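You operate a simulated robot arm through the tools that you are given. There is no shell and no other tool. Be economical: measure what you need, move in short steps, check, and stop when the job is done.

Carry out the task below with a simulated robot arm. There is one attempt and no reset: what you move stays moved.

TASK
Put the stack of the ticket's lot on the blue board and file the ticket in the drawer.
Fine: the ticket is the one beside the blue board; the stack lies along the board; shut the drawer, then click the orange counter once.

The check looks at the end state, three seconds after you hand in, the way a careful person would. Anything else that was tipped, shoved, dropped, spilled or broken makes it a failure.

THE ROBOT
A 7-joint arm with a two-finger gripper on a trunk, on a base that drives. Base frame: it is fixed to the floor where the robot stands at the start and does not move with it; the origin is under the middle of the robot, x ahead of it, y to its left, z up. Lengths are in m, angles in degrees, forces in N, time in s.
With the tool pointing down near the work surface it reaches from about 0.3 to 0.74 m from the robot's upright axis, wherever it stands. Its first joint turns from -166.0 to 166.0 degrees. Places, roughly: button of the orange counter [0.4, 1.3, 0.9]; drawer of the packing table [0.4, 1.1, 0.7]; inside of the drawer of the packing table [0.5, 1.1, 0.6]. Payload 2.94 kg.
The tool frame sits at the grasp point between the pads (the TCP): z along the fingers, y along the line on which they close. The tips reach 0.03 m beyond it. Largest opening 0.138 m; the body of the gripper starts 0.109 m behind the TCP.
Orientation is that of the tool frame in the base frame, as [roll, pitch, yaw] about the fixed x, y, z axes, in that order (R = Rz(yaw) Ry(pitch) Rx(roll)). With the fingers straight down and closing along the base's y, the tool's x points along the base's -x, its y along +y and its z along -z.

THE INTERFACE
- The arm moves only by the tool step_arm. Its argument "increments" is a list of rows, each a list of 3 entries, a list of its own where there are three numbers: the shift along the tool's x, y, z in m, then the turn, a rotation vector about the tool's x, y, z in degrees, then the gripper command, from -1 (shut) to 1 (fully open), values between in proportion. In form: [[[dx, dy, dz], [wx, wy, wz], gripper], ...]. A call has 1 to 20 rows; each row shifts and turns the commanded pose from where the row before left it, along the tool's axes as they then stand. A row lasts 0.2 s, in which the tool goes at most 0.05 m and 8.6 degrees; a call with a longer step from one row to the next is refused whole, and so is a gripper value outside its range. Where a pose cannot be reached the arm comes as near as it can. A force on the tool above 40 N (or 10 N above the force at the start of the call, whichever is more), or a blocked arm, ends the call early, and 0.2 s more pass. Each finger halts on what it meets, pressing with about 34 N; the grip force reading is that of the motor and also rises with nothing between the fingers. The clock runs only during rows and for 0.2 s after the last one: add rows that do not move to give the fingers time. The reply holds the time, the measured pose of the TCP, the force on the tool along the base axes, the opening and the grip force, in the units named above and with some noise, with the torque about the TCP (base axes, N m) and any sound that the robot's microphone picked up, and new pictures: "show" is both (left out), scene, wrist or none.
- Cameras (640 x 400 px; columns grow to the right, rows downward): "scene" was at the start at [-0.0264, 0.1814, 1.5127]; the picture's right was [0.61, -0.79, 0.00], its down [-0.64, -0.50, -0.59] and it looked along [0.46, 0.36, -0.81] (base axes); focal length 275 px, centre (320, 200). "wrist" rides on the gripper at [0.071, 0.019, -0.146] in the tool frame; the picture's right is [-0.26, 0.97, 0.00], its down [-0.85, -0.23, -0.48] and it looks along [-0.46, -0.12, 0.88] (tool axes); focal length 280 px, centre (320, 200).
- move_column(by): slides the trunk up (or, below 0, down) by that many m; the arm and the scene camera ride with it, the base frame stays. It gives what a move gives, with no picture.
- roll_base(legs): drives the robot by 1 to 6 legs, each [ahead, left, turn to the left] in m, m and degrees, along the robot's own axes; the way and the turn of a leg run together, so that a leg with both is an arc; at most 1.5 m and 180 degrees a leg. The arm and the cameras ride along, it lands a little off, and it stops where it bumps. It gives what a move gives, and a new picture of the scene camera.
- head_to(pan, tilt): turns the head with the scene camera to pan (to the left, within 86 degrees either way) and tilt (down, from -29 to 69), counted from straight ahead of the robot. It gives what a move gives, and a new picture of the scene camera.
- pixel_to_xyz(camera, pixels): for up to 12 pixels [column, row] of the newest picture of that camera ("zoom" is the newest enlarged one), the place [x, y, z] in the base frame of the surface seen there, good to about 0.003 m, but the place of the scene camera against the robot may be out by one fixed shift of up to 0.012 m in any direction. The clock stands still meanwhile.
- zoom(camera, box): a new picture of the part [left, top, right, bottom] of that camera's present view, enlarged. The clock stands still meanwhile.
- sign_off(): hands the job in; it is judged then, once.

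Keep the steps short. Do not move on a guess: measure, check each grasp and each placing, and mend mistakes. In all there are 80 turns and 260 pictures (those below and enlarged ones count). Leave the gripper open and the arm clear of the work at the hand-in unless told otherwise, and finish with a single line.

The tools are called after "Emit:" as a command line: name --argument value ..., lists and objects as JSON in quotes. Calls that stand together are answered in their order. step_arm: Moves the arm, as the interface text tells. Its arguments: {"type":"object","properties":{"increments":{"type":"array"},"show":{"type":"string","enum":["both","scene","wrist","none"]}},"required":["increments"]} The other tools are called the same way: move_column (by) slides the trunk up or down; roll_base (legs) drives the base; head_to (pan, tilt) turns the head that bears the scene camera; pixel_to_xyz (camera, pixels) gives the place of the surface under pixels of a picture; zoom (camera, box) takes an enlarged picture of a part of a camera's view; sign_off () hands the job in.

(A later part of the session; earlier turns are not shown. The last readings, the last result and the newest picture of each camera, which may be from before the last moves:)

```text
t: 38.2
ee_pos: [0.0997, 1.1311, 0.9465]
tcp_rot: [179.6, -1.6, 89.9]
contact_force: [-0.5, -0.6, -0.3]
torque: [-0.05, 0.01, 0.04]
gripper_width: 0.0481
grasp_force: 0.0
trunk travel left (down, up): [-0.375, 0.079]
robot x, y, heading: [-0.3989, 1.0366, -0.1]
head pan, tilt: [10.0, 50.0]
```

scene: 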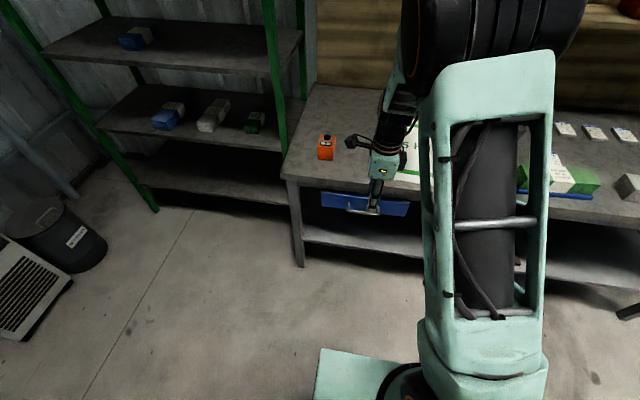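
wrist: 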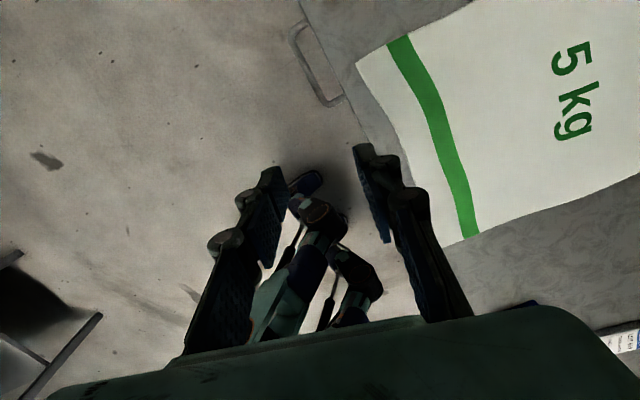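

I'll tilt 45° here.

Emit:
step_arm --increments '[[[0, 0, 0], [0, -1.5, 0], -0.3], [[0, 0, 0], [-7.5, 0, 0], -0.3], [[0, 0, 0], [-7.5, 0, 0], -0.3], [[0, 0, 0], [-7.5, 0, 0], -0.3], [[0, 0, 0], [-7.5, 0, 0], -0.3], [[0, 0, 0], [-7.5, 0, 0], -0.3], [[0, 0, 0], [-7.5, 0, 0], -0.3], [[0, 0, 0], [0, 0, 0], -0.3]]'

```text
t: 40.0
ee_pos: [0.0999, 1.1324, 0.946]
tcp_rot: [134.7, -0.1, 90.0]
contact_force: [-0.1, 0.2, -0.3]
torque: [-0.01, -0.01, 0.0]
gripper_width: 0.0484
grasp_force: 0.1
trunk travel left (down, up): [-0.375, 0.079]
robot x, y, heading: [-0.399, 1.0427, -0.3]
head pan, tilt: [10.0, 50.0]
```

scene: 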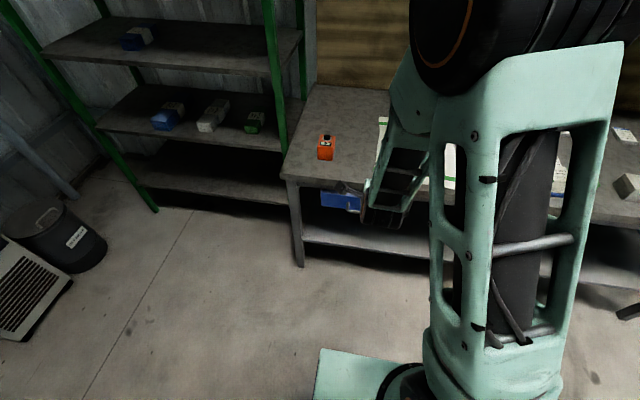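
wrist: 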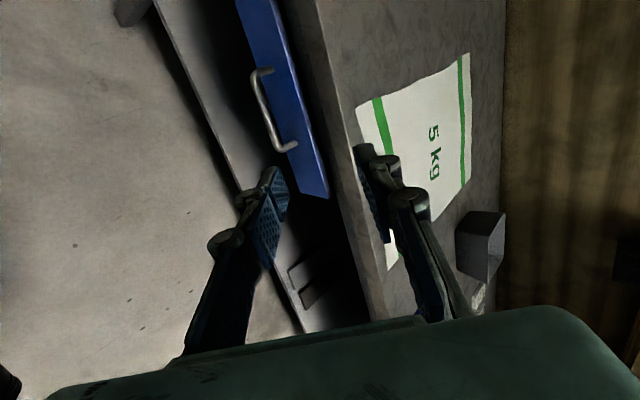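

The tilt worked and the handle is in view from (252,75) to (285,150). I'll measure it again from here.

Emit:
pixel_to_xyz --camera "wrist" --pixels '[[256, 82], [261, 100], [267, 120], [274, 142], [270, 71], [295, 147], [290, 110], [312, 180], [260, 20], [335, 100]]'

Emit:
zoom --camera "wrist" --box '[220, 50, 340, 170]'

```text
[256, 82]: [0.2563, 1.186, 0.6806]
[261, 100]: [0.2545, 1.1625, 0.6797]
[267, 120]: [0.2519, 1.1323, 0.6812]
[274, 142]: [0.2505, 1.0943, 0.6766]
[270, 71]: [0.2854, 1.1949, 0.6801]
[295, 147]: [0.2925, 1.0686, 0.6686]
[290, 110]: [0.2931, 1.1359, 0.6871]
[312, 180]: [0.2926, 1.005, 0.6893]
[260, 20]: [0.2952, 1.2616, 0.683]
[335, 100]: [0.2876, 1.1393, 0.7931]
```

```text
3.33 times, centred on (280, 110) of wrist
```

zoom: 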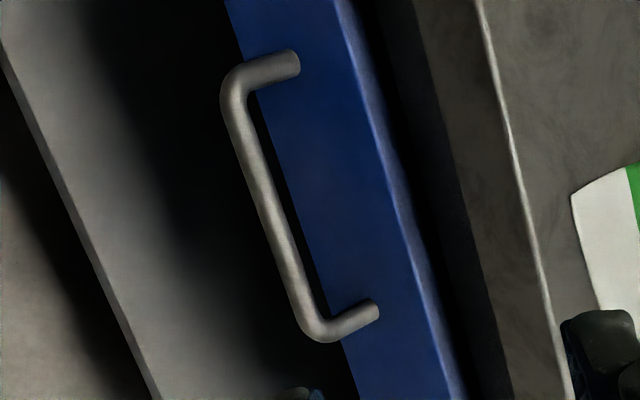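

The bar centre is about (0.257, 1.132, 0.676) and the front is at x≈0.294. I'll narrow the opening to 0.033 and move to 6 cm short of the bar.

Emit:
step_arm --increments '[[[0, -0.0133, 0.0378], [0, 0, 0], -0.52], [[0, -0.0133, 0.0378], [0, 0, 0], -0.52], [[0, -0.0133, 0.0378], [0, 0, 0], -0.52], [[0, -0.0133, 0.0378], [0, 0, 0], -0.52], [[0, -0.0133, 0.0378], [0, 0, 0], -0.52], [[0, -0.0133, 0.0378], [0, 0, 0], -0.52], [[0, 0, 0], [0, 0, 0], -0.52]]'

Emit:
zoom --camera "wrist" --box '[200, 20, 400, 260]'

```text
t: 41.6
ee_pos: [0.2059, 1.133, 0.7292]
tcp_rot: [134.6, -0.1, 89.9]
contact_force: [0.4, 0.8, 0.1]
torque: [0.02, 0.02, 0.02]
gripper_width: 0.033
grasp_force: 0.1
trunk travel left (down, up): [-0.375, 0.079]
robot x, y, heading: [-0.3981, 1.0395, 0.2]
head pan, tilt: [10.0, 50.0]
```

scene: 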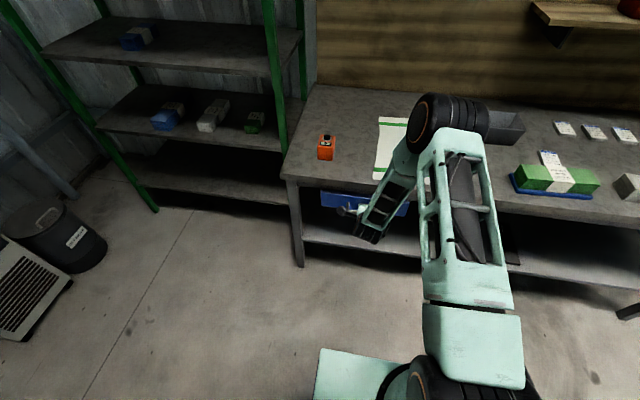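
wrist: 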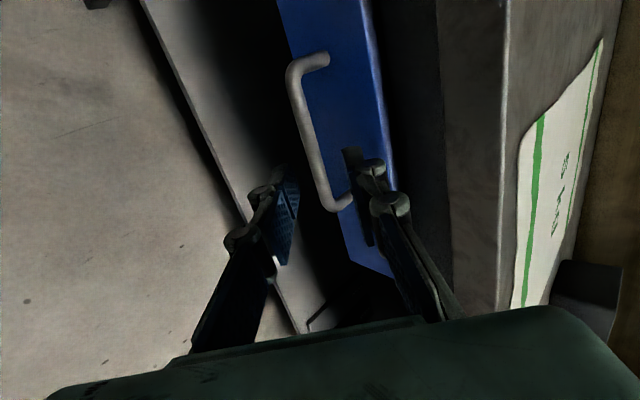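

```text
1.67 times, centred on (300, 140) of wrist
```

zoom: 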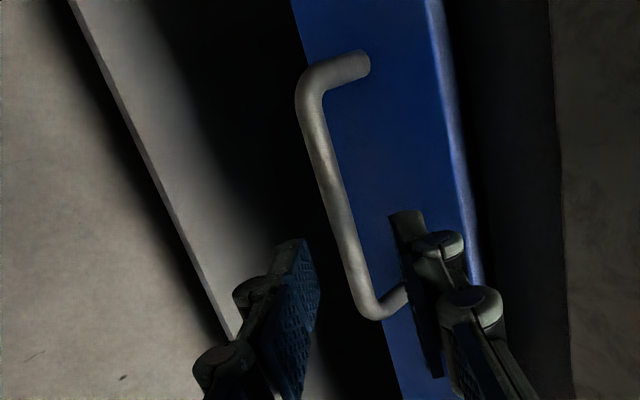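

The bar lies between the fingers' lines. I'll measure it once more from here.

Emit:
pixel_to_xyz --camera "wrist" --pixels '[[297, 85], [304, 112], [312, 145], [320, 175], [326, 198], [345, 110], [370, 60], [298, 115], [310, 110]]'

```text
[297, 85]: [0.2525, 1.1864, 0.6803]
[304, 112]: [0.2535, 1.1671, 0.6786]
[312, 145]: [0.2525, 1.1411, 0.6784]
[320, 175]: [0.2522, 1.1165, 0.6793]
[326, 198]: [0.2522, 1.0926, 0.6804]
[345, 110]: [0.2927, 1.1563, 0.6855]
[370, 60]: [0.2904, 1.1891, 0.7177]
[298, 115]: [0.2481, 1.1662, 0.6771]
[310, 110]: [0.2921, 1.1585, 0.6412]
```

The bar is 0.074 ahead along the tool and 2.5 mm off to the side. I'll advance 0.059 and close.

Emit:
step_arm --increments '[[[0, -0.0025, 0.02], [0, 0, 0], -0.52], [[0, 0, 0.02], [0, 0, 0], -0.52], [[0, 0, 0.012], [0, 0, 0], -0.52], [[0, 0, 0.007], [0, 0, 0], -0.52], [[0, 0, 0], [0, 0, 0], -1], [[0, 0, 0], [0, 0, 0], -1], [[0, 0, 0], [0, 0, 0], -1]]' --show "wrist"

```text
t: 43.2
ee_pos: [0.2452, 1.1343, 0.6842]
tcp_rot: [134.9, 0.0, 90.0]
contact_force: [-4.3, 0.2, -7.7]
torque: [-0.24, 0.08, 0.35]
gripper_width: 0.0112
grasp_force: 38.1
trunk travel left (down, up): [-0.375, 0.079]
robot x, y, heading: [-0.3981, 1.0392, 0.0]
head pan, tilt: [10.0, 50.0]
```

wrist: 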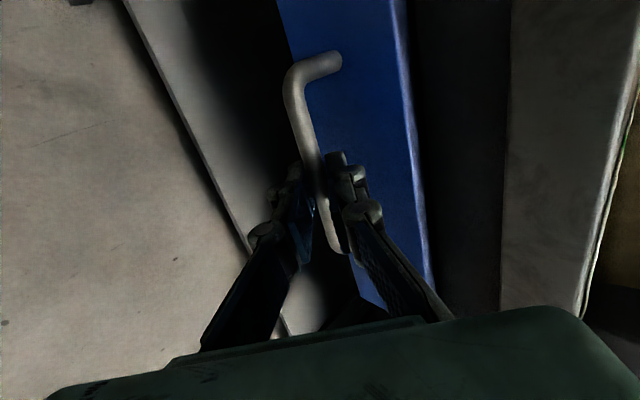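

The bar is held (0.011). I'll pull straight toward −x by 0.20 in small rows.

Emit:
step_arm --increments '[[[0, -0.004, -0.004], [0, 0, 0], -1], [[0, -0.007, -0.007], [0, 0, 0], -1], [[0, -0.012, -0.012], [0, 0, 0], -1], [[0, -0.0142, -0.0142], [0, 0, 0], -1], [[0, -0.0142, -0.0142], [0, 0, 0], -1], [[0, -0.0142, -0.0142], [0, 0, 0], -1], [[0, -0.0142, -0.0142], [0, 0, 0], -1], [[0, -0.0142, -0.0142], [0, 0, 0], -1], [[0, -0.0142, -0.0142], [0, 0, 0], -1], [[0, -0.0142, -0.0142], [0, 0, 0], -1], [[0, -0.0142, -0.0142], [0, 0, 0], -1], [[0, 0, 0], [0, 0, 0], -1]]'

```text
t: 45.8
ee_pos: [0.0528, 1.1334, 0.6846]
tcp_rot: [134.5, 0.0, 90.1]
contact_force: [-0.1, 15.2, -0.4]
torque: [-0.27, 0.03, 0.26]
gripper_width: 0.0109
grasp_force: 38.3
trunk travel left (down, up): [-0.375, 0.079]
robot x, y, heading: [-0.401, 1.0402, 0.2]
head pan, tilt: [10.0, 50.0]
```

scene: 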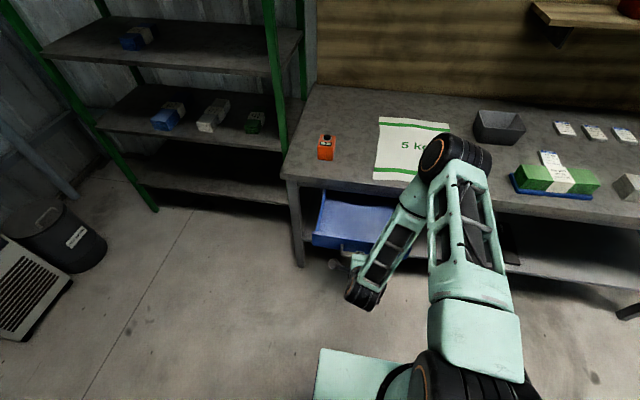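
wrist: 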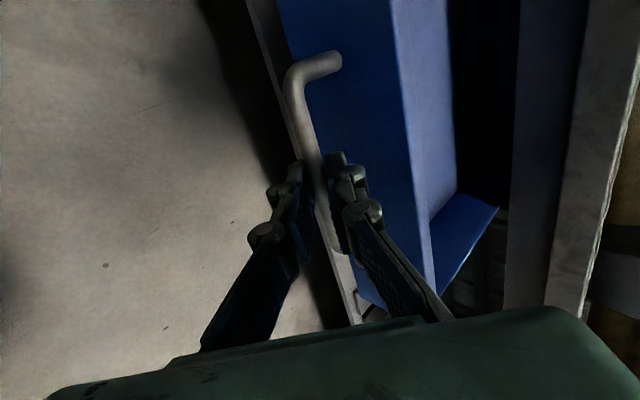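

The drawer is open by about 0.19 m. I'll release, back off along the tool, rise, and undo the tilt.

Emit:
step_arm --increments '[[[0, 0, 0], [0, 0, 0], -0.5], [[0, 0, 0], [0, 0, 0], -0.5], [[0, 0, -0.02], [0, 0, 0], -0.5], [[0, 0, -0.04], [0, 0, 0], -0.5], [[0, 0, -0.04], [0, 0, 0], -0.5], [[0, 0.02, -0.03], [0, 0, 0], -0.5], [[0, 0.03, -0.03], [0, 0, 0], -0.5], [[0, 0.03, -0.03], [0, 0, 0], -0.5], [[0, 0.03, -0.03], [0, 0, 0], -0.3], [[0, 0.03, -0.03], [0, 0, 0], -0.3], [[0, 0, 0], [7.5, 0, 0], -0.3], [[0, 0, 0], [7.5, 0, 0], -0.3], [[0, 0, 0], [7.5, 0, 0], -0.3], [[0, 0, 0], [7.5, 0, 0], -0.3], [[0, 0, 0], [7.5, 0, 0], -0.3], [[0, 0, 0], [7.5, 0, 0], -0.3], [[0, 0, 0], [0, 0, 0], -0.3]]'

```text
t: 49.4
ee_pos: [0.0461, 1.1816, 0.9104]
tcp_rot: [179.6, -0.1, 90.0]
contact_force: [0.4, 0.1, 0.0]
torque: [-0.03, -0.01, -0.02]
gripper_width: 0.0484
grasp_force: 0.1
out of reach, approached as far as the arm can: row 6, 7, 8, 9, 10
trunk travel left (down, up): [-0.375, 0.079]
robot x, y, heading: [-0.3948, 1.0362, 0.2]
head pan, tilt: [10.0, 50.0]
```

scene: 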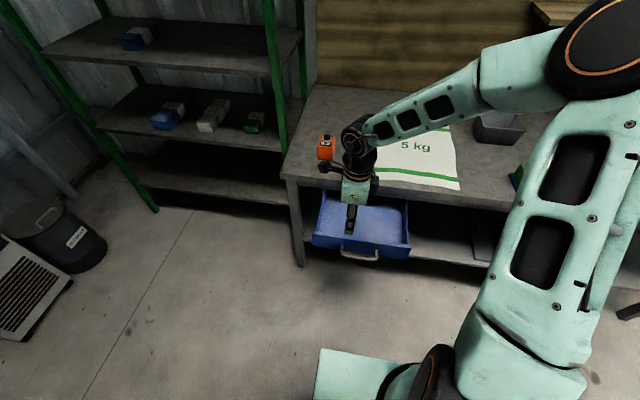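
wrist: 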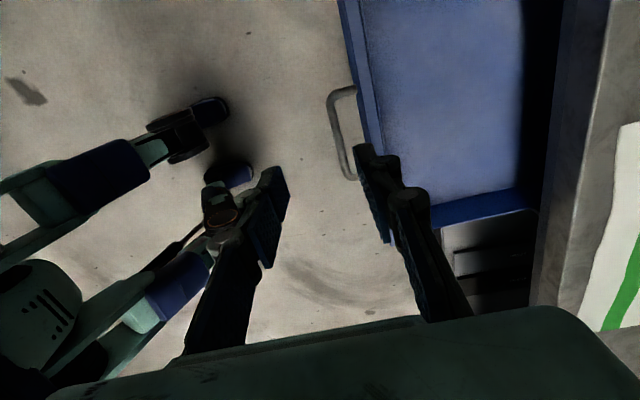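

The drawer is open and clear. I'll measure its inside from the wrist view.

Emit:
pixel_to_xyz --camera "wrist" --pixels '[[360, 60], [372, 60], [385, 60], [440, 60], [440, 120], [500, 100], [470, 205], [540, 150], [340, 130], [560, 100]]'

```text
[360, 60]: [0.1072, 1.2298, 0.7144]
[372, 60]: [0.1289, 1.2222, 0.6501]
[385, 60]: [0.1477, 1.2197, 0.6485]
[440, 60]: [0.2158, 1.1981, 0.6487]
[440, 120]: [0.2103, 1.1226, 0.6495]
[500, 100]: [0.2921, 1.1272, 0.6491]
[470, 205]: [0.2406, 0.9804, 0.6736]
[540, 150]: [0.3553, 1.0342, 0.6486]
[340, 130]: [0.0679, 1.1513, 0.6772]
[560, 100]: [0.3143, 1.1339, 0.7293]
```

Drawer floor is at z=0.649, clear opening x 0.125–0.285, y 0.98–1.29. I'll raise the arm, turn the tool to yaw 180 (closing along y, across the ticket's short side), and drive to about (−0.06, 0.50), where both ticket and drawer are in reach.

Emit:
step_arm --increments '[[[0, 0, -0.05], [0, 0, 0], 0], [[0, 0, -0.05], [0, 0, 0], 0], [[0, 0, -0.04], [0, 0, 0], 0], [[0, 0, 0], [0, 0, -8.2], 0], [[0, 0, 0], [0, 0, -8.2], 0], [[0, 0, 0], [0, 0, -8.2], 0], [[0, 0, 0], [0, 0, -8.2], 0], [[0, 0, 0], [0, 0, -8.2], 0], [[0, 0, 0], [0, 0, -8.2], 0], [[0, 0, 0], [0, 0, -8.2], 0], [[0, 0, 0], [0, 0, -8.2], 0], [[0, 0, 0], [0, 0, -8.2], 0], [[0, 0, 0], [0, 0, -8.2], 0], [[0, 0, 0], [0, 0, -8], 0]]' --show "none"

Emit:
roll_base --legs '[[0, -0.54, 0], [0.335, 0, 0]]'

```text
t: 52.4
ee_pos: [0.0459, 1.1823, 1.0508]
tcp_rot: [179.9, 0.4, -180.0]
contact_force: [-0.5, 0.0, -0.7]
torque: [0.02, -0.01, 0.01]
gripper_width: 0.069
grasp_force: 0.1
trunk travel left (down, up): [-0.375, 0.079]
robot x, y, heading: [-0.3998, 1.0421, -0.1]
head pan, tilt: [10.0, 50.0]
```

```text
t: 59.4
ee_pos: [0.378, 0.6467, 1.0497]
tcp_rot: [179.9, 0.3, -179.5]
contact_force: [0.7, 0.4, -0.5]
torque: [-0.01, 0.0, -0.03]
gripper_width: 0.0689
grasp_force: 0.0
trunk travel left (down, up): [-0.375, 0.079]
robot x, y, heading: [-0.0629, 0.5034, 0.4]
head pan, tilt: [10.0, 50.0]
```

scene: 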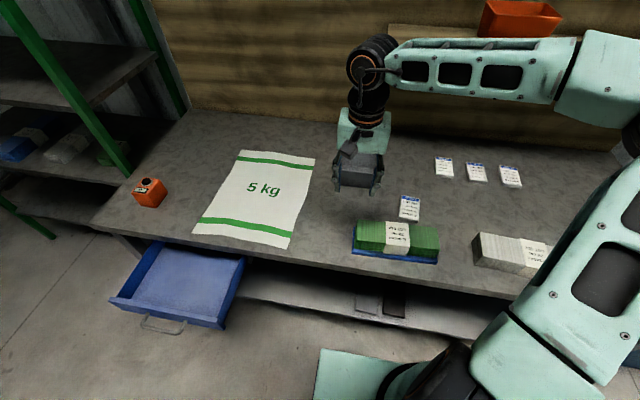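

I'll move above the ticket.

Emit:
step_arm --increments '[[[-0.031, -0.036, 0], [0, 0, 0], 0], [[-0.031, -0.036, 0], [0, 0, 0], 0], [[-0.031, -0.036, 0], [0, 0, 0], 0], [[-0.031, -0.036, 0], [0, 0, 0], 0], [[-0.031, -0.036, 0.03], [0, 0, 0], 0], [[0, 0, 0.04], [0, 0, 0], 0], [[0, 0, 0], [0, 0, 0], 0]]'

Emit:
zoom --camera "wrist" --box '[240, 60, 420, 220]'

```text
refused: row 5 steps farther than a row can; nothing moved
```

```text
2.50 times, centred on (330, 140) of wrist
```

zoom: 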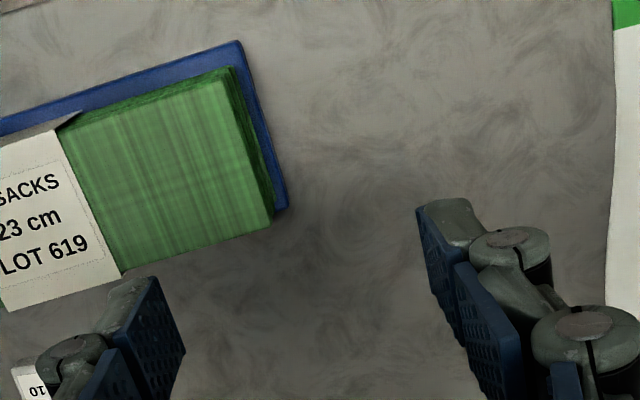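

One row was too long; I'll resend it split.

Emit:
step_arm --increments '[[[-0.031, -0.036, 0], [0, 0, 0], 0], [[-0.031, -0.036, 0], [0, 0, 0], 0], [[-0.031, -0.036, 0], [0, 0, 0], 0], [[-0.031, -0.036, 0], [0, 0, 0], 0], [[-0.031, -0.036, 0], [0, 0, 0], 0], [[0, 0, 0.035], [0, 0, 0], 0], [[0, 0, 0.035], [0, 0, 0], 0], [[0, 0, 0], [0, 0, 0], 0]]'

Emit:
zoom --camera "wrist" --box '[240, 60, 420, 220]'

```text
t: 61.2
ee_pos: [0.5331, 0.4667, 0.9809]
tcp_rot: [179.8, 0.4, -179.4]
contact_force: [0.6, 0.1, -0.4]
torque: [0.01, 0.03, 0.03]
gripper_width: 0.0692
grasp_force: 0.1
trunk travel left (down, up): [-0.375, 0.079]
robot x, y, heading: [-0.066, 0.4996, 0.4]
head pan, tilt: [10.0, 50.0]
```

scene: 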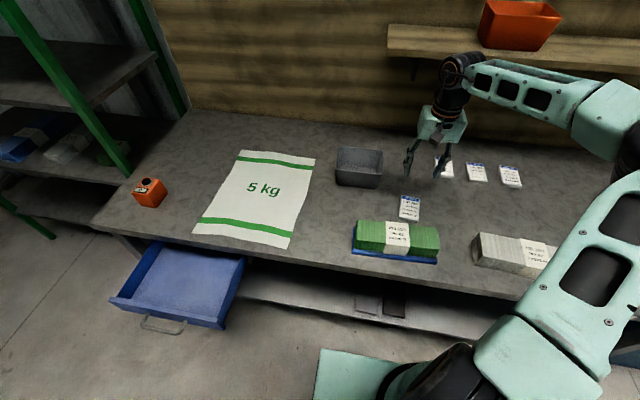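
wrist: 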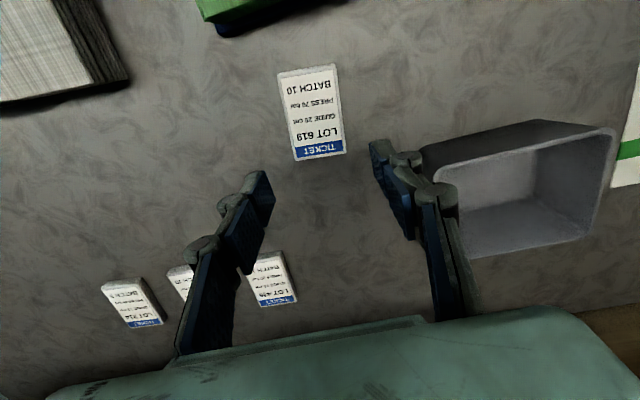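

```text
2.50 times, centred on (330, 140) of wrist
```

zoom: 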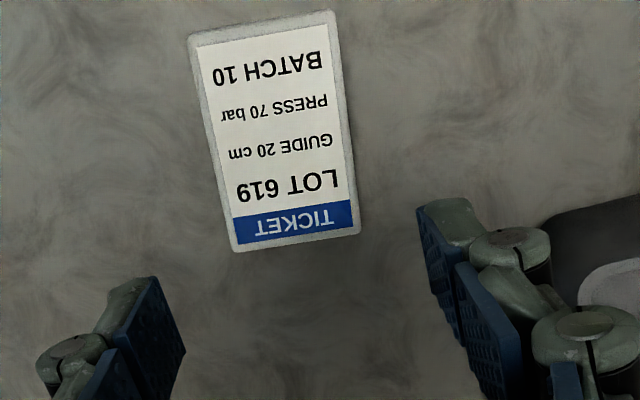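

Emit:
pixel_to_xyz --camera "zoom" --pixels '[[195, 40], [330, 16], [355, 225], [238, 245], [270, 130], [206, 120], [344, 110], [222, 180], [350, 170], [400, 120]]'

Emit:
pixel_to_xyz --camera "wrist" --pixels '[[430, 160], [530, 122], [610, 130], [465, 255], [250, 32], [230, 10]]'

```text
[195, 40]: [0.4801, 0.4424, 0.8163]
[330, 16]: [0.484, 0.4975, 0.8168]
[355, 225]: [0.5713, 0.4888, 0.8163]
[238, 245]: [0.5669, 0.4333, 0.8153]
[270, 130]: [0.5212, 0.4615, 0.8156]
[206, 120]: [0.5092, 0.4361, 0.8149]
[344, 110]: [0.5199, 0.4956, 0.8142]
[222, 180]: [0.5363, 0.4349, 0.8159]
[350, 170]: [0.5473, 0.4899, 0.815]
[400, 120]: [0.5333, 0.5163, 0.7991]
```

```text
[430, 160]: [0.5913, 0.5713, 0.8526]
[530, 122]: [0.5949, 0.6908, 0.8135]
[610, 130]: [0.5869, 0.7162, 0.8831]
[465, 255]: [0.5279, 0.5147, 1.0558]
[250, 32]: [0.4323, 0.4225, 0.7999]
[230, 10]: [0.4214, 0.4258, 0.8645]
```

Ticket centre is (0.526, 0.4655), 0.056 across and 0.088 long, turned about −6°, top 0.816. I'll align, open to 0.08 and descend to TCP 0.834 in steps.

Emit:
step_arm --increments '[[[0.0075, -0.0012, 0], [0, 0, 6.4], 0.16], [[0, 0, 0.04], [0, 0, 0], 0.16], [[0, 0, 0.04], [0, 0, 0], 0.16], [[0, 0, 0.03], [0, 0, 0], 0.16], [[0, 0, 0], [0, 0, 0], 0.16]]' --show "wrist"

```text
t: 62.4
ee_pos: [0.5271, 0.4671, 0.8713]
tcp_rot: [179.8, 0.4, 174.1]
contact_force: [0.2, 0.2, 0.4]
torque: [0.02, 0.03, 0.02]
gripper_width: 0.0801
grasp_force: 0.0
trunk travel left (down, up): [-0.375, 0.079]
robot x, y, heading: [-0.0687, 0.5006, 0.5]
head pan, tilt: [10.0, 50.0]
```

wrist: 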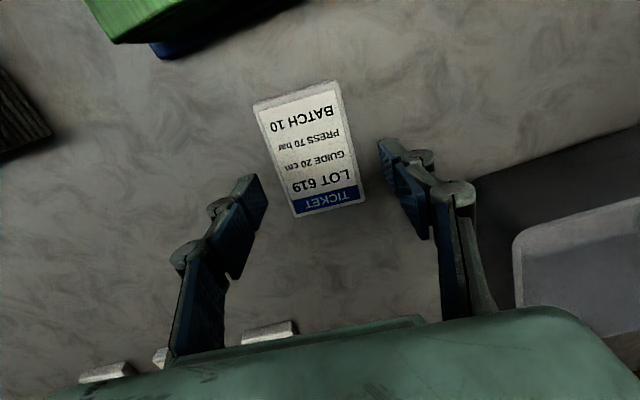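

It's centred. I'll descend 0.037 and close.

Emit:
step_arm --increments '[[[0, 0, 0.02], [0, 0, 0], 0.16], [[0, 0, 0.012], [0, 0, 0], 0.16], [[0, 0, 0.005], [0, 0, 0], 0.16], [[0, 0, 0], [0, 0, 0], -0.3], [[0, 0, 0], [0, 0, 0], -0.6], [[0, 0, 0], [0, 0, 0], -0.6], [[0, 0, 0], [0, 0, 0], -0.6]]' --show "wrist"

```text
t: 64.0
ee_pos: [0.5264, 0.4664, 0.8333]
tcp_rot: [179.9, 0.4, 174.1]
contact_force: [-0.1, -0.7, 0.0]
torque: [-0.01, -0.01, 0.01]
gripper_width: 0.0611
grasp_force: 33.9
trunk travel left (down, up): [-0.375, 0.079]
robot x, y, heading: [-0.0638, 0.5048, 0.5]
head pan, tilt: [10.0, 50.0]
```

wrist: 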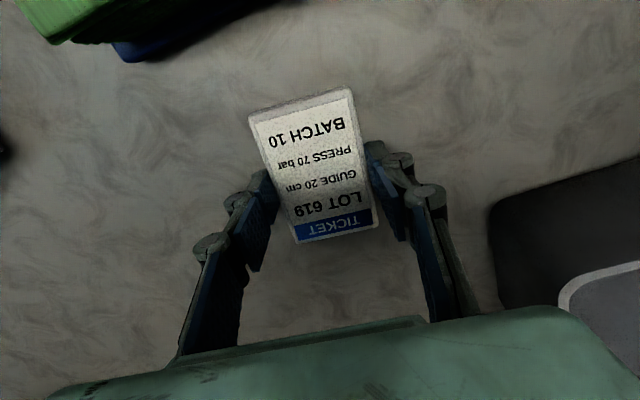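

Ticket gripped (0.061). I'll lift high and carry it over the drawer opening at (0.205, 1.12).

Emit:
step_arm --increments '[[[0, 0, -0.03], [0, 0, 0], -0.6], [[0, 0, -0.045], [0, 0, 0], -0.6], [[0, 0, -0.045], [0, 0, 0], -0.6], [[0, 0, -0.045], [0, 0, 0], -0.6], [[0.02417, 0.03859, 0], [0, 0, 0], -0.6], [[0.02417, 0.03859, 0], [0, 0, 0], -0.6], [[0.02417, 0.03859, 0], [0, 0, 0], -0.6], [[0.02417, 0.03859, 0], [0, 0, 0], -0.6], [[0.02417, 0.03859, 0], [0, 0, 0], -0.6], [[0.02417, 0.03859, 0], [0, 0, 0], -0.6], [[0.02417, 0.03859, 0], [0, 0, 0], -0.6], [[0.02417, 0.03859, 0], [0, 0, 0], -0.6], [[0.02417, 0.03859, 0], [0, 0, 0], -0.6], [[0.02417, 0.03859, 0], [0, 0, 0], -0.6], [[0.02417, 0.03859, 0], [0, 0, 0], -0.6], [[0.02417, 0.03859, 0], [0, 0, 0], -0.6], [[0.02417, 0.03859, 0], [0, 0, 0], -0.6], [[0.02417, 0.03859, 0], [0, 0, 0], -0.6], [[0.02417, 0.03859, 0], [0, 0, 0], -0.6], [[0.02417, 0.03859, 0], [0, 0, 0], -0.6]]'

```text
t: 68.2
ee_pos: [0.202, 1.1213, 0.9999]
tcp_rot: [-179.9, 0.3, 174.1]
contact_force: [0.9, 0.5, -0.5]
torque: [0.0, -0.01, -0.04]
gripper_width: 0.0611
grasp_force: 34.5
trunk travel left (down, up): [-0.375, 0.079]
robot x, y, heading: [-0.0688, 0.499, 0.2]
head pan, tilt: [10.0, 50.0]
```

scene: 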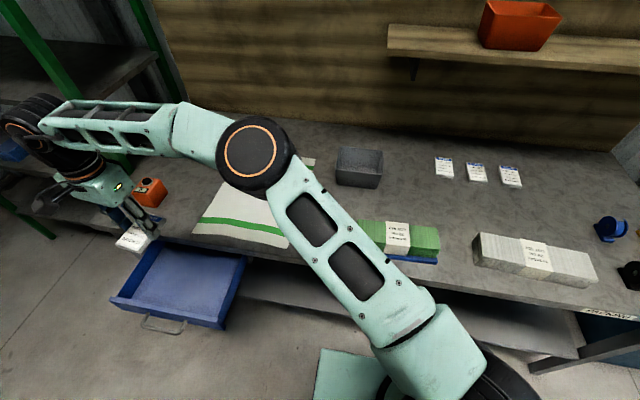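
wrist: 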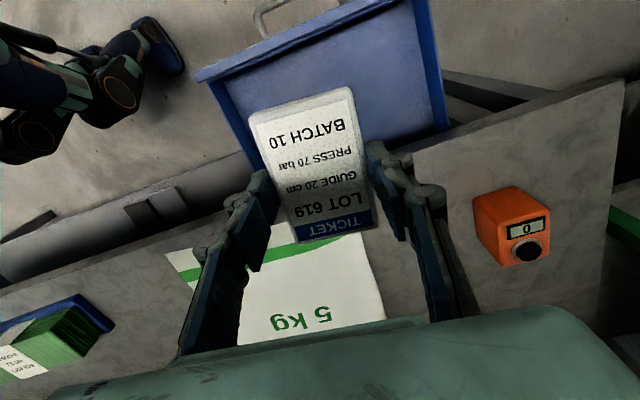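

The ticket is held over the drawer, counter reads 0. I'll descend to about 0.74 first and check.

Emit:
step_arm --increments '[[[0, 0, 0.04], [0, 0, 0], -0.6], [[0, 0, 0.04], [0, 0, 0], -0.6], [[0, 0, 0.04], [0, 0, 0], -0.6], [[0, 0, 0.04], [0, 0, 0], -0.6], [[0, 0, 0.04], [0, 0, 0], -0.6], [[0, 0, 0.04], [0, 0, 0], -0.6], [[0, 0, 0.02], [0, 0, 0], -0.6], [[0, 0, 0], [0, 0, 0], -0.6]]'

```text
t: 70.0
ee_pos: [0.2056, 1.1208, 0.7393]
tcp_rot: [179.9, 0.2, 174.1]
contact_force: [0.1, 0.4, -0.6]
torque: [0.01, 0.0, 0.0]
gripper_width: 0.0606
grasp_force: 34.0
trunk travel left (down, up): [-0.375, 0.079]
robot x, y, heading: [-0.0679, 0.5031, 0.4]
head pan, tilt: [10.0, 50.0]
```

scene: 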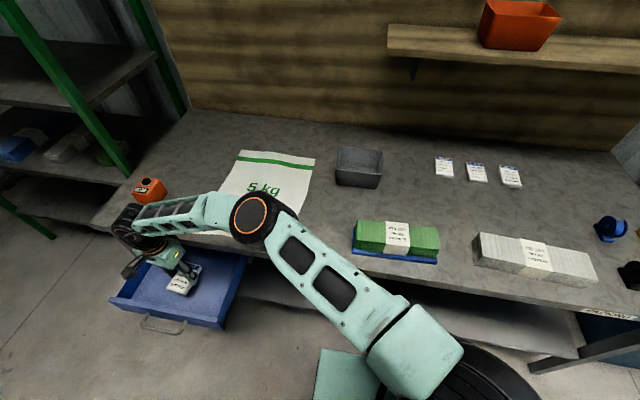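
wrist: 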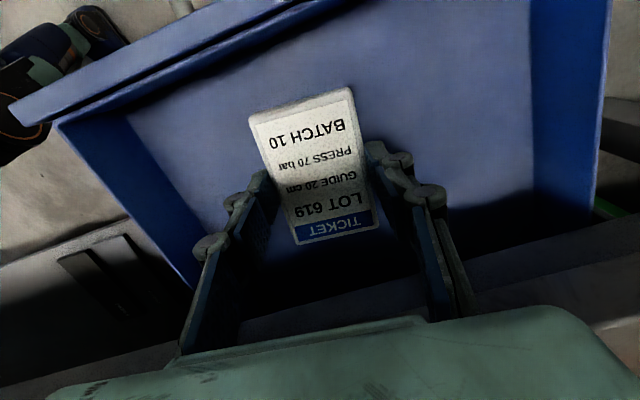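

I'll check the elbow's clearance over the table before going lower.

Emit:
pixel_to_xyz --camera "scene" --pixels '[[262, 218], [245, 238], [200, 225], [170, 222], [270, 240], [140, 235]]'

```text
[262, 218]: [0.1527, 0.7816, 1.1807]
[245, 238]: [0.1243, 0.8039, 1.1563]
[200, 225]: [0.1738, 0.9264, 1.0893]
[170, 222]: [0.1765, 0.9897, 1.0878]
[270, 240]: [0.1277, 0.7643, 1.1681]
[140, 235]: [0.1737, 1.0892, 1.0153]
```

The arm is well above the table. I'll descend the last 5 cm to TCP 0.689, open, and rise.

Emit:
step_arm --increments '[[[0, 0, 0.025], [0, 0, 0], -0.6], [[0, 0, 0.015], [0, 0, 0], -0.6], [[0, 0, 0.008], [0, 0, 0], -0.6], [[0, 0, 0.003], [0, 0, 0], -0.6], [[0, 0, 0.002], [0, 0, 0], -0.6], [[0, 0, 0], [0, 0, 0], -0.6]]' --show "wrist"

```text
t: 71.4
ee_pos: [0.2071, 1.121, 0.685]
tcp_rot: [179.8, 0.3, 174.0]
contact_force: [-0.2, -0.8, -2.1]
torque: [-0.01, -0.02, 0.0]
gripper_width: 0.0609
grasp_force: 34.0
trunk travel left (down, up): [-0.375, 0.079]
robot x, y, heading: [-0.066, 0.5024, 0.2]
head pan, tilt: [10.0, 50.0]
```

wrist: 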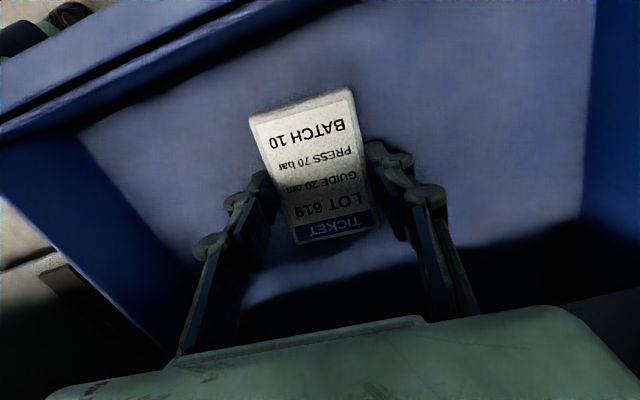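

The ticket is about 3 mm above the floor. I'll open and rise.

Emit:
step_arm --increments '[[[0, 0, 0.001], [0, 0, 0], -0.6], [[0, 0, 0], [0, 0, 0], 0.0], [[0, 0, 0], [0, 0, 0], 0.16], [[0, 0, 0], [0, 0, 0], 0.16], [[0, 0, -0.03], [0, 0, 0], 0.16], [[0, 0, -0.04], [0, 0, 0], 0.16], [[0, 0, -0.045], [0, 0, 0], 0.16], [[0, 0, -0.045], [0, 0, 0], 0.16], [[0, 0, -0.045], [0, 0, 0], 0.16], [[0, 0, -0.045], [0, 0, 0], 0.16], [[0, 0, -0.045], [0, 0, 0], 0.16], [[0, 0, 0], [0, 0, 0], 0.16]]'

```text
t: 74.0
ee_pos: [0.2029, 1.1236, 0.9772]
tcp_rot: [-180.0, 0.4, 174.0]
contact_force: [-0.5, -0.5, 0.1]
torque: [-0.02, 0.0, 0.01]
gripper_width: 0.0802
grasp_force: 0.1
trunk travel left (down, up): [-0.375, 0.079]
robot x, y, heading: [-0.0651, 0.5001, 0.1]
head pan, tilt: [10.0, 50.0]
```

scene: 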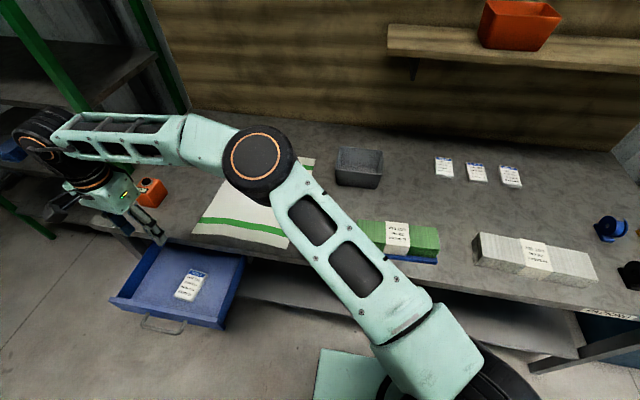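
wrist: 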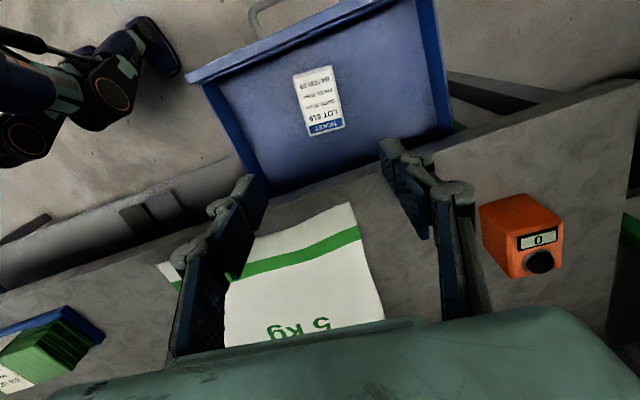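

The ticket lies in the drawer. To shut it I'll push the handle bar with the shut fingers pointing straight down (yaw 180, thin side toward the table), from x≈0.01. First I'll move in front of the handle and down.

Emit:
step_arm --increments '[[[0.0386, -0.002, 0], [0, 0, 0], -1], [[0.0386, -0.002, 0], [0, 0, 0], -1], [[0.0386, -0.002, 0], [0, 0, 0], -1], [[0.0386, -0.002, 0], [0, 0, 0], -1], [[0.0386, -0.002, 0], [0, 0, 0], -1], [[0, 0, 0], [0, 0, -6], -1], [[0, 0, 0.0413], [0, 0, 0], -1], [[0, 0, 0.0413], [0, 0, 0], -1], [[0, 0, 0.0413], [0, 0, 0], -1], [[0, 0, 0.0413], [0, 0, 0], -1], [[0, 0, 0.0413], [0, 0, 0], -1], [[0, 0, 0.0413], [0, 0, 0], -1], [[0, 0, 0.0413], [0, 0, 0], -1], [[0, 0, 0], [0, 0, 0], -1]]'

Emit:
zoom --camera "scene" --box '[80, 200, 280, 350]'

```text
t: 77.0
ee_pos: [0.0123, 1.1314, 0.6882]
tcp_rot: [180.0, 0.4, -179.9]
contact_force: [0.8, -0.2, 0.2]
torque: [0.0, -0.02, -0.02]
gripper_width: 0.0
grasp_force: 28.6
trunk travel left (down, up): [-0.375, 0.079]
robot x, y, heading: [-0.0693, 0.5003, 0.3]
head pan, tilt: [10.0, 50.0]
```

scene: 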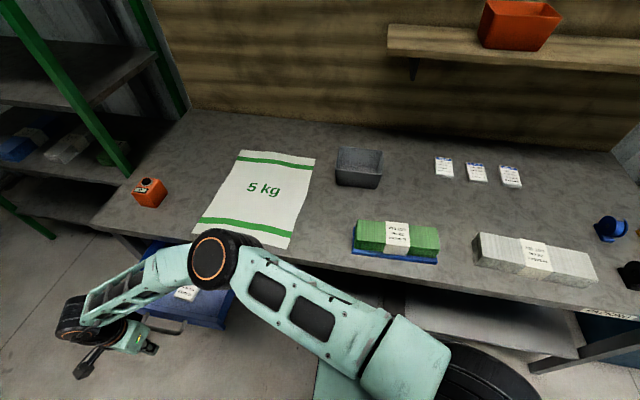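
wrist: 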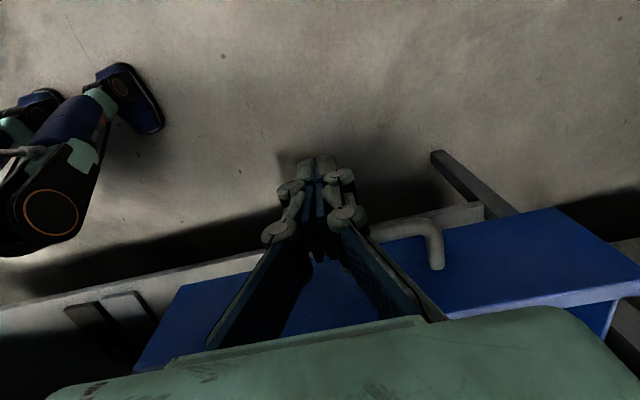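

```text
2.67 times, centred on (180, 275) of scene
```

zoom: 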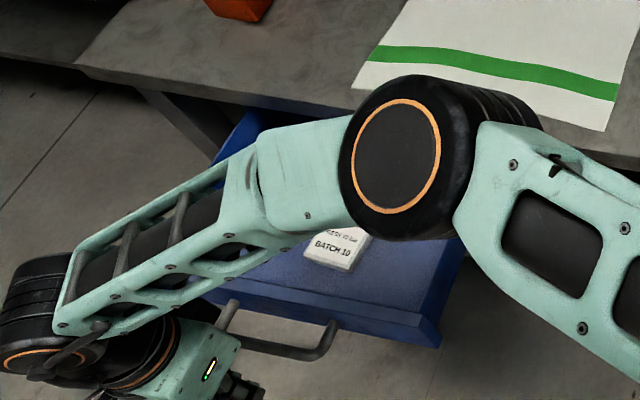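

The shut fingers are in front of the bar. Pushing +x by 0.20 in 2 cm rows.

Emit:
step_arm --increments '[[[-0.02, 0, 0], [0, 0, 0], -1], [[-0.01, 0, 0], [0, 0, 0], -1], [[-0.01, 0, 0], [0, 0, 0], -1], [[-0.02, 0, 0], [0, 0, 0], -1], [[-0.02, 0, 0], [0, 0, 0], -1], [[-0.02, 0, 0], [0, 0, 0], -1], [[-0.02, 0, 0], [0, 0, 0], -1], [[-0.02, 0, 0], [0, 0, 0], -1], [[-0.02, 0, 0], [0, 0, 0], -1], [[-0.02, 0, 0], [0, 0, 0], -1], [[-0.02, 0, 0], [0, 0, 0], -1], [[0, 0, 0], [0, 0, 0], -1]]'

```text
t: 79.6
ee_pos: [0.2145, 1.133, 0.6901]
tcp_rot: [179.9, 0.3, -179.9]
contact_force: [-0.2, -0.9, -0.2]
torque: [0.0, 0.01, 0.03]
gripper_width: 0.0001
grasp_force: 28.8
trunk travel left (down, up): [-0.375, 0.079]
robot x, y, heading: [-0.0666, 0.5057, 0.6]
head pan, tilt: [10.0, 50.0]
```

scene: 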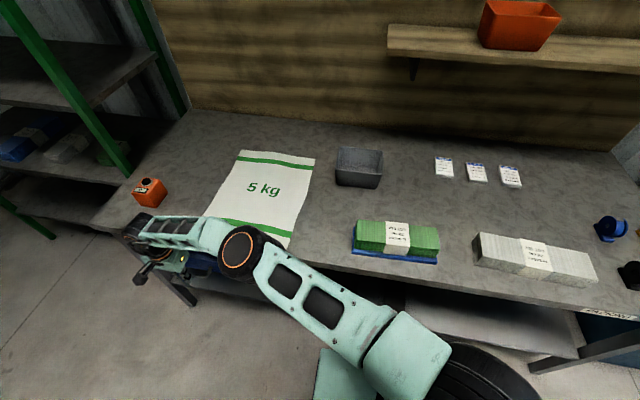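
wrist: 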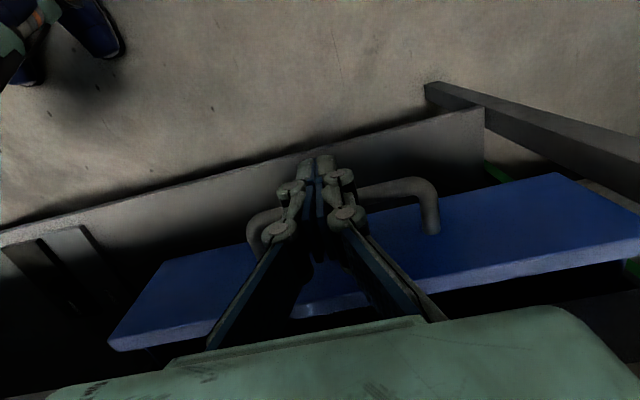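

The drawer moves with no resistance. I'll push the remaining about 2.5 cm gently until it seats.

Emit:
step_arm --increments '[[[-0.008, 0, 0], [0, 0, 0], -1], [[-0.008, 0, 0], [0, 0, 0], -1], [[-0.004, 0, 0], [0, 0, 0], -1], [[-0.003, 0, 0], [0, 0, 0], -1], [[0, 0, 0], [0, 0, 0], -1]]'

Emit:
pixel_to_xyz --camera "wrist" --pixels '[[400, 182], [430, 230], [470, 260], [540, 225], [200, 300]]'

```text
t: 80.8
ee_pos: [0.236, 1.1308, 0.6903]
tcp_rot: [-180.0, 0.3, -180.0]
contact_force: [-0.7, 0.7, -0.3]
torque: [-0.01, 0.01, -0.01]
gripper_width: 0.0
grasp_force: 28.4
trunk travel left (down, up): [-0.375, 0.079]
robot x, y, heading: [-0.0665, 0.5001, 0.5]
head pan, tilt: [10.0, 50.0]
```

scene: 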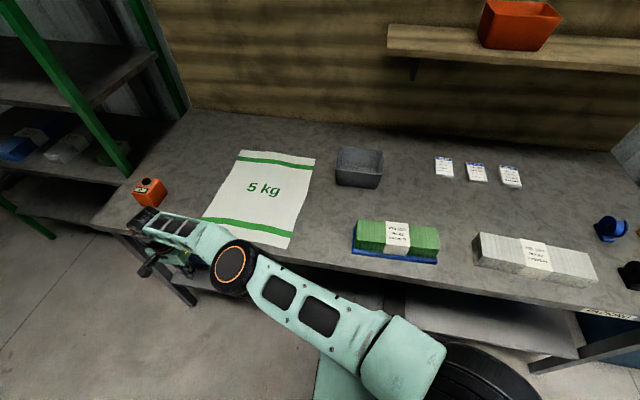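
wrist: 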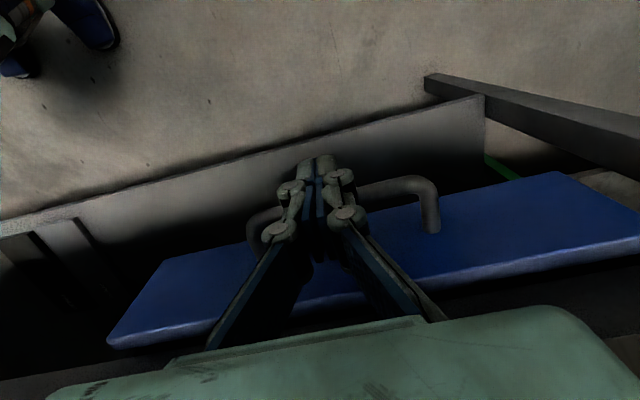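

```text
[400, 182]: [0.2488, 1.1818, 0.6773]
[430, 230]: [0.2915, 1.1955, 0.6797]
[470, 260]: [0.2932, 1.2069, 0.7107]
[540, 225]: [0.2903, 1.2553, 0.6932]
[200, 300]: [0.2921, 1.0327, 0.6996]
```

The front is at 0.292 against 0.2925 when closed. I'll push a few mm more to feel the stop.

Emit:
step_arm --increments '[[[-0.003, 0, 0], [0, 0, 0], -1], [[-0.003, 0, 0], [0, 0, 0], -1], [[-0.002, 0, 0], [0, 0, 0], -1], [[-0.002, 0, 0], [0, 0, 0], -1], [[0, 0, 0], [0, 0, 0], -1]]' --show "none"

```text
t: 82.0
ee_pos: [0.2372, 1.1312, 0.6892]
tcp_rot: [179.7, -0.2, -179.6]
contact_force: [-29.8, 10.3, 2.3]
torque: [0.07, 0.44, 0.16]
gripper_width: 0.0057
grasp_force: 28.3
out of reach, approached as far as the arm can: row 3
trunk travel left (down, up): [-0.375, 0.079]
robot x, y, heading: [-0.0661, 0.4987, 0.6]
head pan, tilt: [10.0, 50.0]
```

It hit the stop at 30 N, so the drawer is shut. I'll back off 5 cm, rise, and bring the arm back toward the robot before driving left.

Emit:
step_arm --increments '[[[0.01, 0, 0], [0, 0, 0], -1], [[0.02, 0, 0], [0, 0, 0], -1], [[0.03, 0, 0], [0, 0, 0], -1], [[0, 0, -0.045], [0, 0, 0], -1], [[0, 0, -0.045], [0, 0, 0], -1], [[0, 0, -0.045], [0, 0, 0], -1], [[0, 0, -0.045], [0, 0, 0], -1], [[0, 0, -0.045], [0, 0, 0], -1], [[0, 0, -0.045], [0, 0, 0], -1], [[0, 0, -0.045], [0, 0, 0], -1], [[0, 0, -0.045], [0, 0, 0], -1], [[-0.011, -0.045, 0], [0, 0, 0], -1], [[-0.011, -0.045, 0], [0, 0, 0], -1], [[-0.011, -0.045, 0], [0, 0, 0], -1], [[-0.011, -0.045, 0], [0, 0, 0], -1], [[-0.011, -0.045, 0], [0, 0, 0], -1], [[-0.011, -0.045, 0], [0, 0, 0], -1], [[-0.011, -0.045, 0], [0, 0, 0], -1], [[-0.011, -0.045, 0], [0, 0, 0], -1]]'

```text
t: 86.0
ee_pos: [0.2726, 0.7663, 1.0508]
tcp_rot: [179.9, 0.5, -179.9]
contact_force: [-0.3, -0.3, 0.1]
torque: [-0.02, -0.02, 0.02]
gripper_width: 0.0
grasp_force: 28.1
trunk travel left (down, up): [-0.375, 0.079]
robot x, y, heading: [-0.0662, 0.4977, 0.3]
head pan, tilt: [10.0, 50.0]
```

scene: 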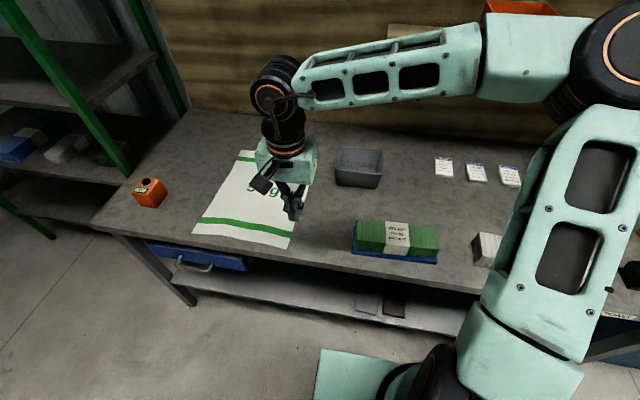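
wrist: 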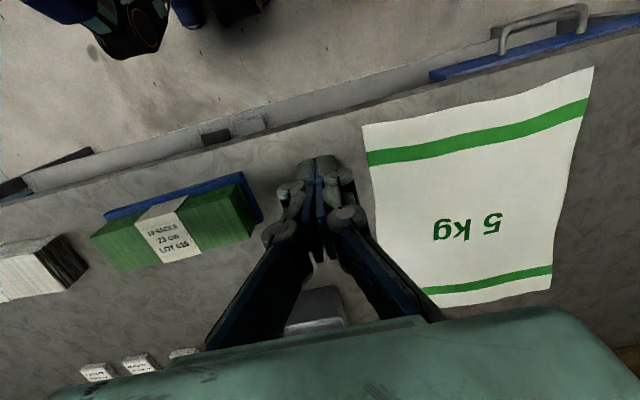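

The drawer looks shut and the stack is undisturbed. Driving left 0.45 m toward the counter, then turning the head.

Emit:
roll_base --legs '[[-0.05, 0, 0], [0, 0.45, 0]]'

Emit:
head_to --pan 25 --tilt 50

```text
t: 91.0
ee_pos: [0.2184, 1.2201, 1.0499]
tcp_rot: [179.9, 0.4, -179.6]
contact_force: [0.3, 0.6, 0.4]
torque: [0.0, 0.01, -0.01]
gripper_width: 0.0
grasp_force: 28.7
trunk travel left (down, up): [-0.375, 0.079]
robot x, y, heading: [-0.1248, 0.9476, 0.6]
head pan, tilt: [10.0, 50.0]
```

scene: 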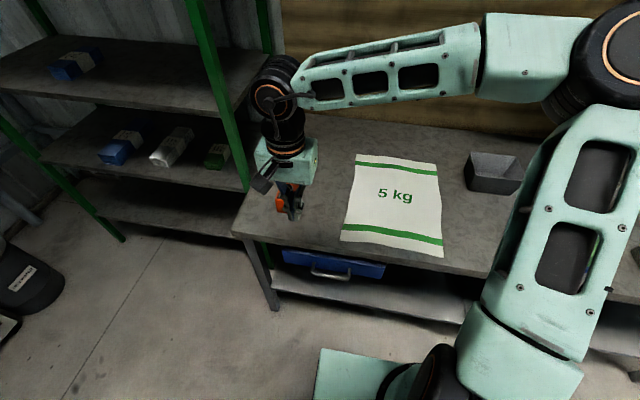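

```text
t: 91.8
ee_pos: [0.2161, 1.2185, 1.0497]
tcp_rot: [179.8, 0.3, -179.6]
contact_force: [0.4, -0.2, -0.2]
torque: [0.01, 0.01, -0.02]
gripper_width: 0.0
grasp_force: 28.2
trunk travel left (down, up): [-0.375, 0.079]
robot x, y, heading: [-0.1196, 0.9498, 0.8]
head pan, tilt: [25.0, 50.0]
```

scene: 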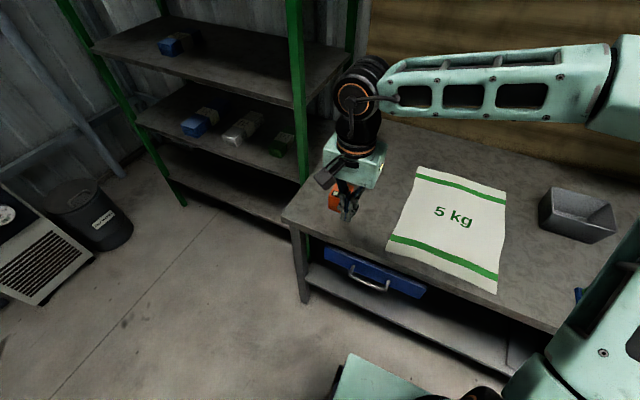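

I'll measure the nearby rack post, the shelf edges and the counter to plan clearances.

Emit:
pixel_to_xyz --camera "scene" --pixels '[[300, 60], [303, 130], [304, 175], [295, 105], [345, 70], [335, 200], [330, 190], [296, 210], [380, 285], [280, 150]]'

Emit:
step_arm --increments '[[[-0.03, 0.0, -0.02], [0, 0, 0], -1], [[-0.03, 0, 0], [0, 0, 0], -1], [[0, 0, 0], [0, 0, 0], -1]]' --show "wrist"

```text
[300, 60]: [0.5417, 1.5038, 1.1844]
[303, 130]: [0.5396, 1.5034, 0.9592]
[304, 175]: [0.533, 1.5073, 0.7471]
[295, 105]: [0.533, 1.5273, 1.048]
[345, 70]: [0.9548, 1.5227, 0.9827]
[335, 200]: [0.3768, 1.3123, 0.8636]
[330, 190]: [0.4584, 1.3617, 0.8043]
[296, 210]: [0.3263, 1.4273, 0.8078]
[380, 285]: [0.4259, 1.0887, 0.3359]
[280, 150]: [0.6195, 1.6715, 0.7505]
```

```text
t: 92.6
ee_pos: [0.2773, 1.2175, 1.0721]
tcp_rot: [179.9, 0.3, -179.5]
contact_force: [0.1, 0.2, 0.0]
torque: [-0.01, 0.03, 0.01]
gripper_width: 0.0
grasp_force: 28.8
trunk travel left (down, up): [-0.375, 0.079]
robot x, y, heading: [-0.1231, 0.9472, 0.8]
head pan, tilt: [25.0, 50.0]
```

wrist: 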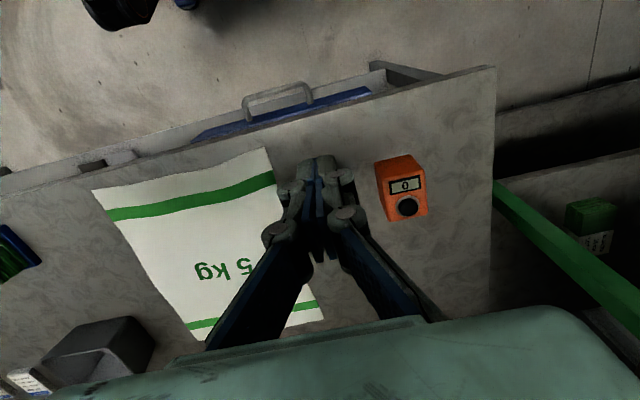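

The rack is at y≥1.50, which is plenty of room. I'll zoom on the counter and measure its button.

Emit:
zoom --camera "wrist" --box '[360, 140, 450, 230]'

Emit:
pixel_to_xyz --camera "wrist" --pixels '[[407, 207], [407, 203], [403, 207], [411, 207], [405, 185], [380, 165], [415, 158], [385, 220], [425, 212]]'

```text
4.44 times, centred on (405, 185) of wrist
```

zoom: 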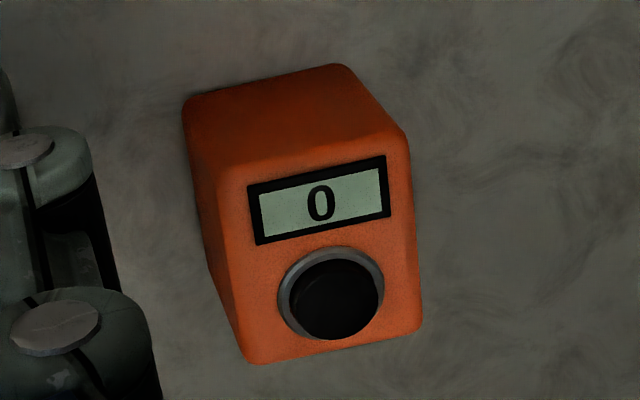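

```text
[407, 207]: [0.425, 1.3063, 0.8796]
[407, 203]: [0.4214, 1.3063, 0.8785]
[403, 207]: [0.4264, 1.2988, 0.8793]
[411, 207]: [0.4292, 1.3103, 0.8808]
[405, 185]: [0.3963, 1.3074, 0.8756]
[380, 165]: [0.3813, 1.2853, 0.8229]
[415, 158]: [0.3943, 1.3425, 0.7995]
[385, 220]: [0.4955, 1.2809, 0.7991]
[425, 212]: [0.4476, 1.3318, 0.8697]
```

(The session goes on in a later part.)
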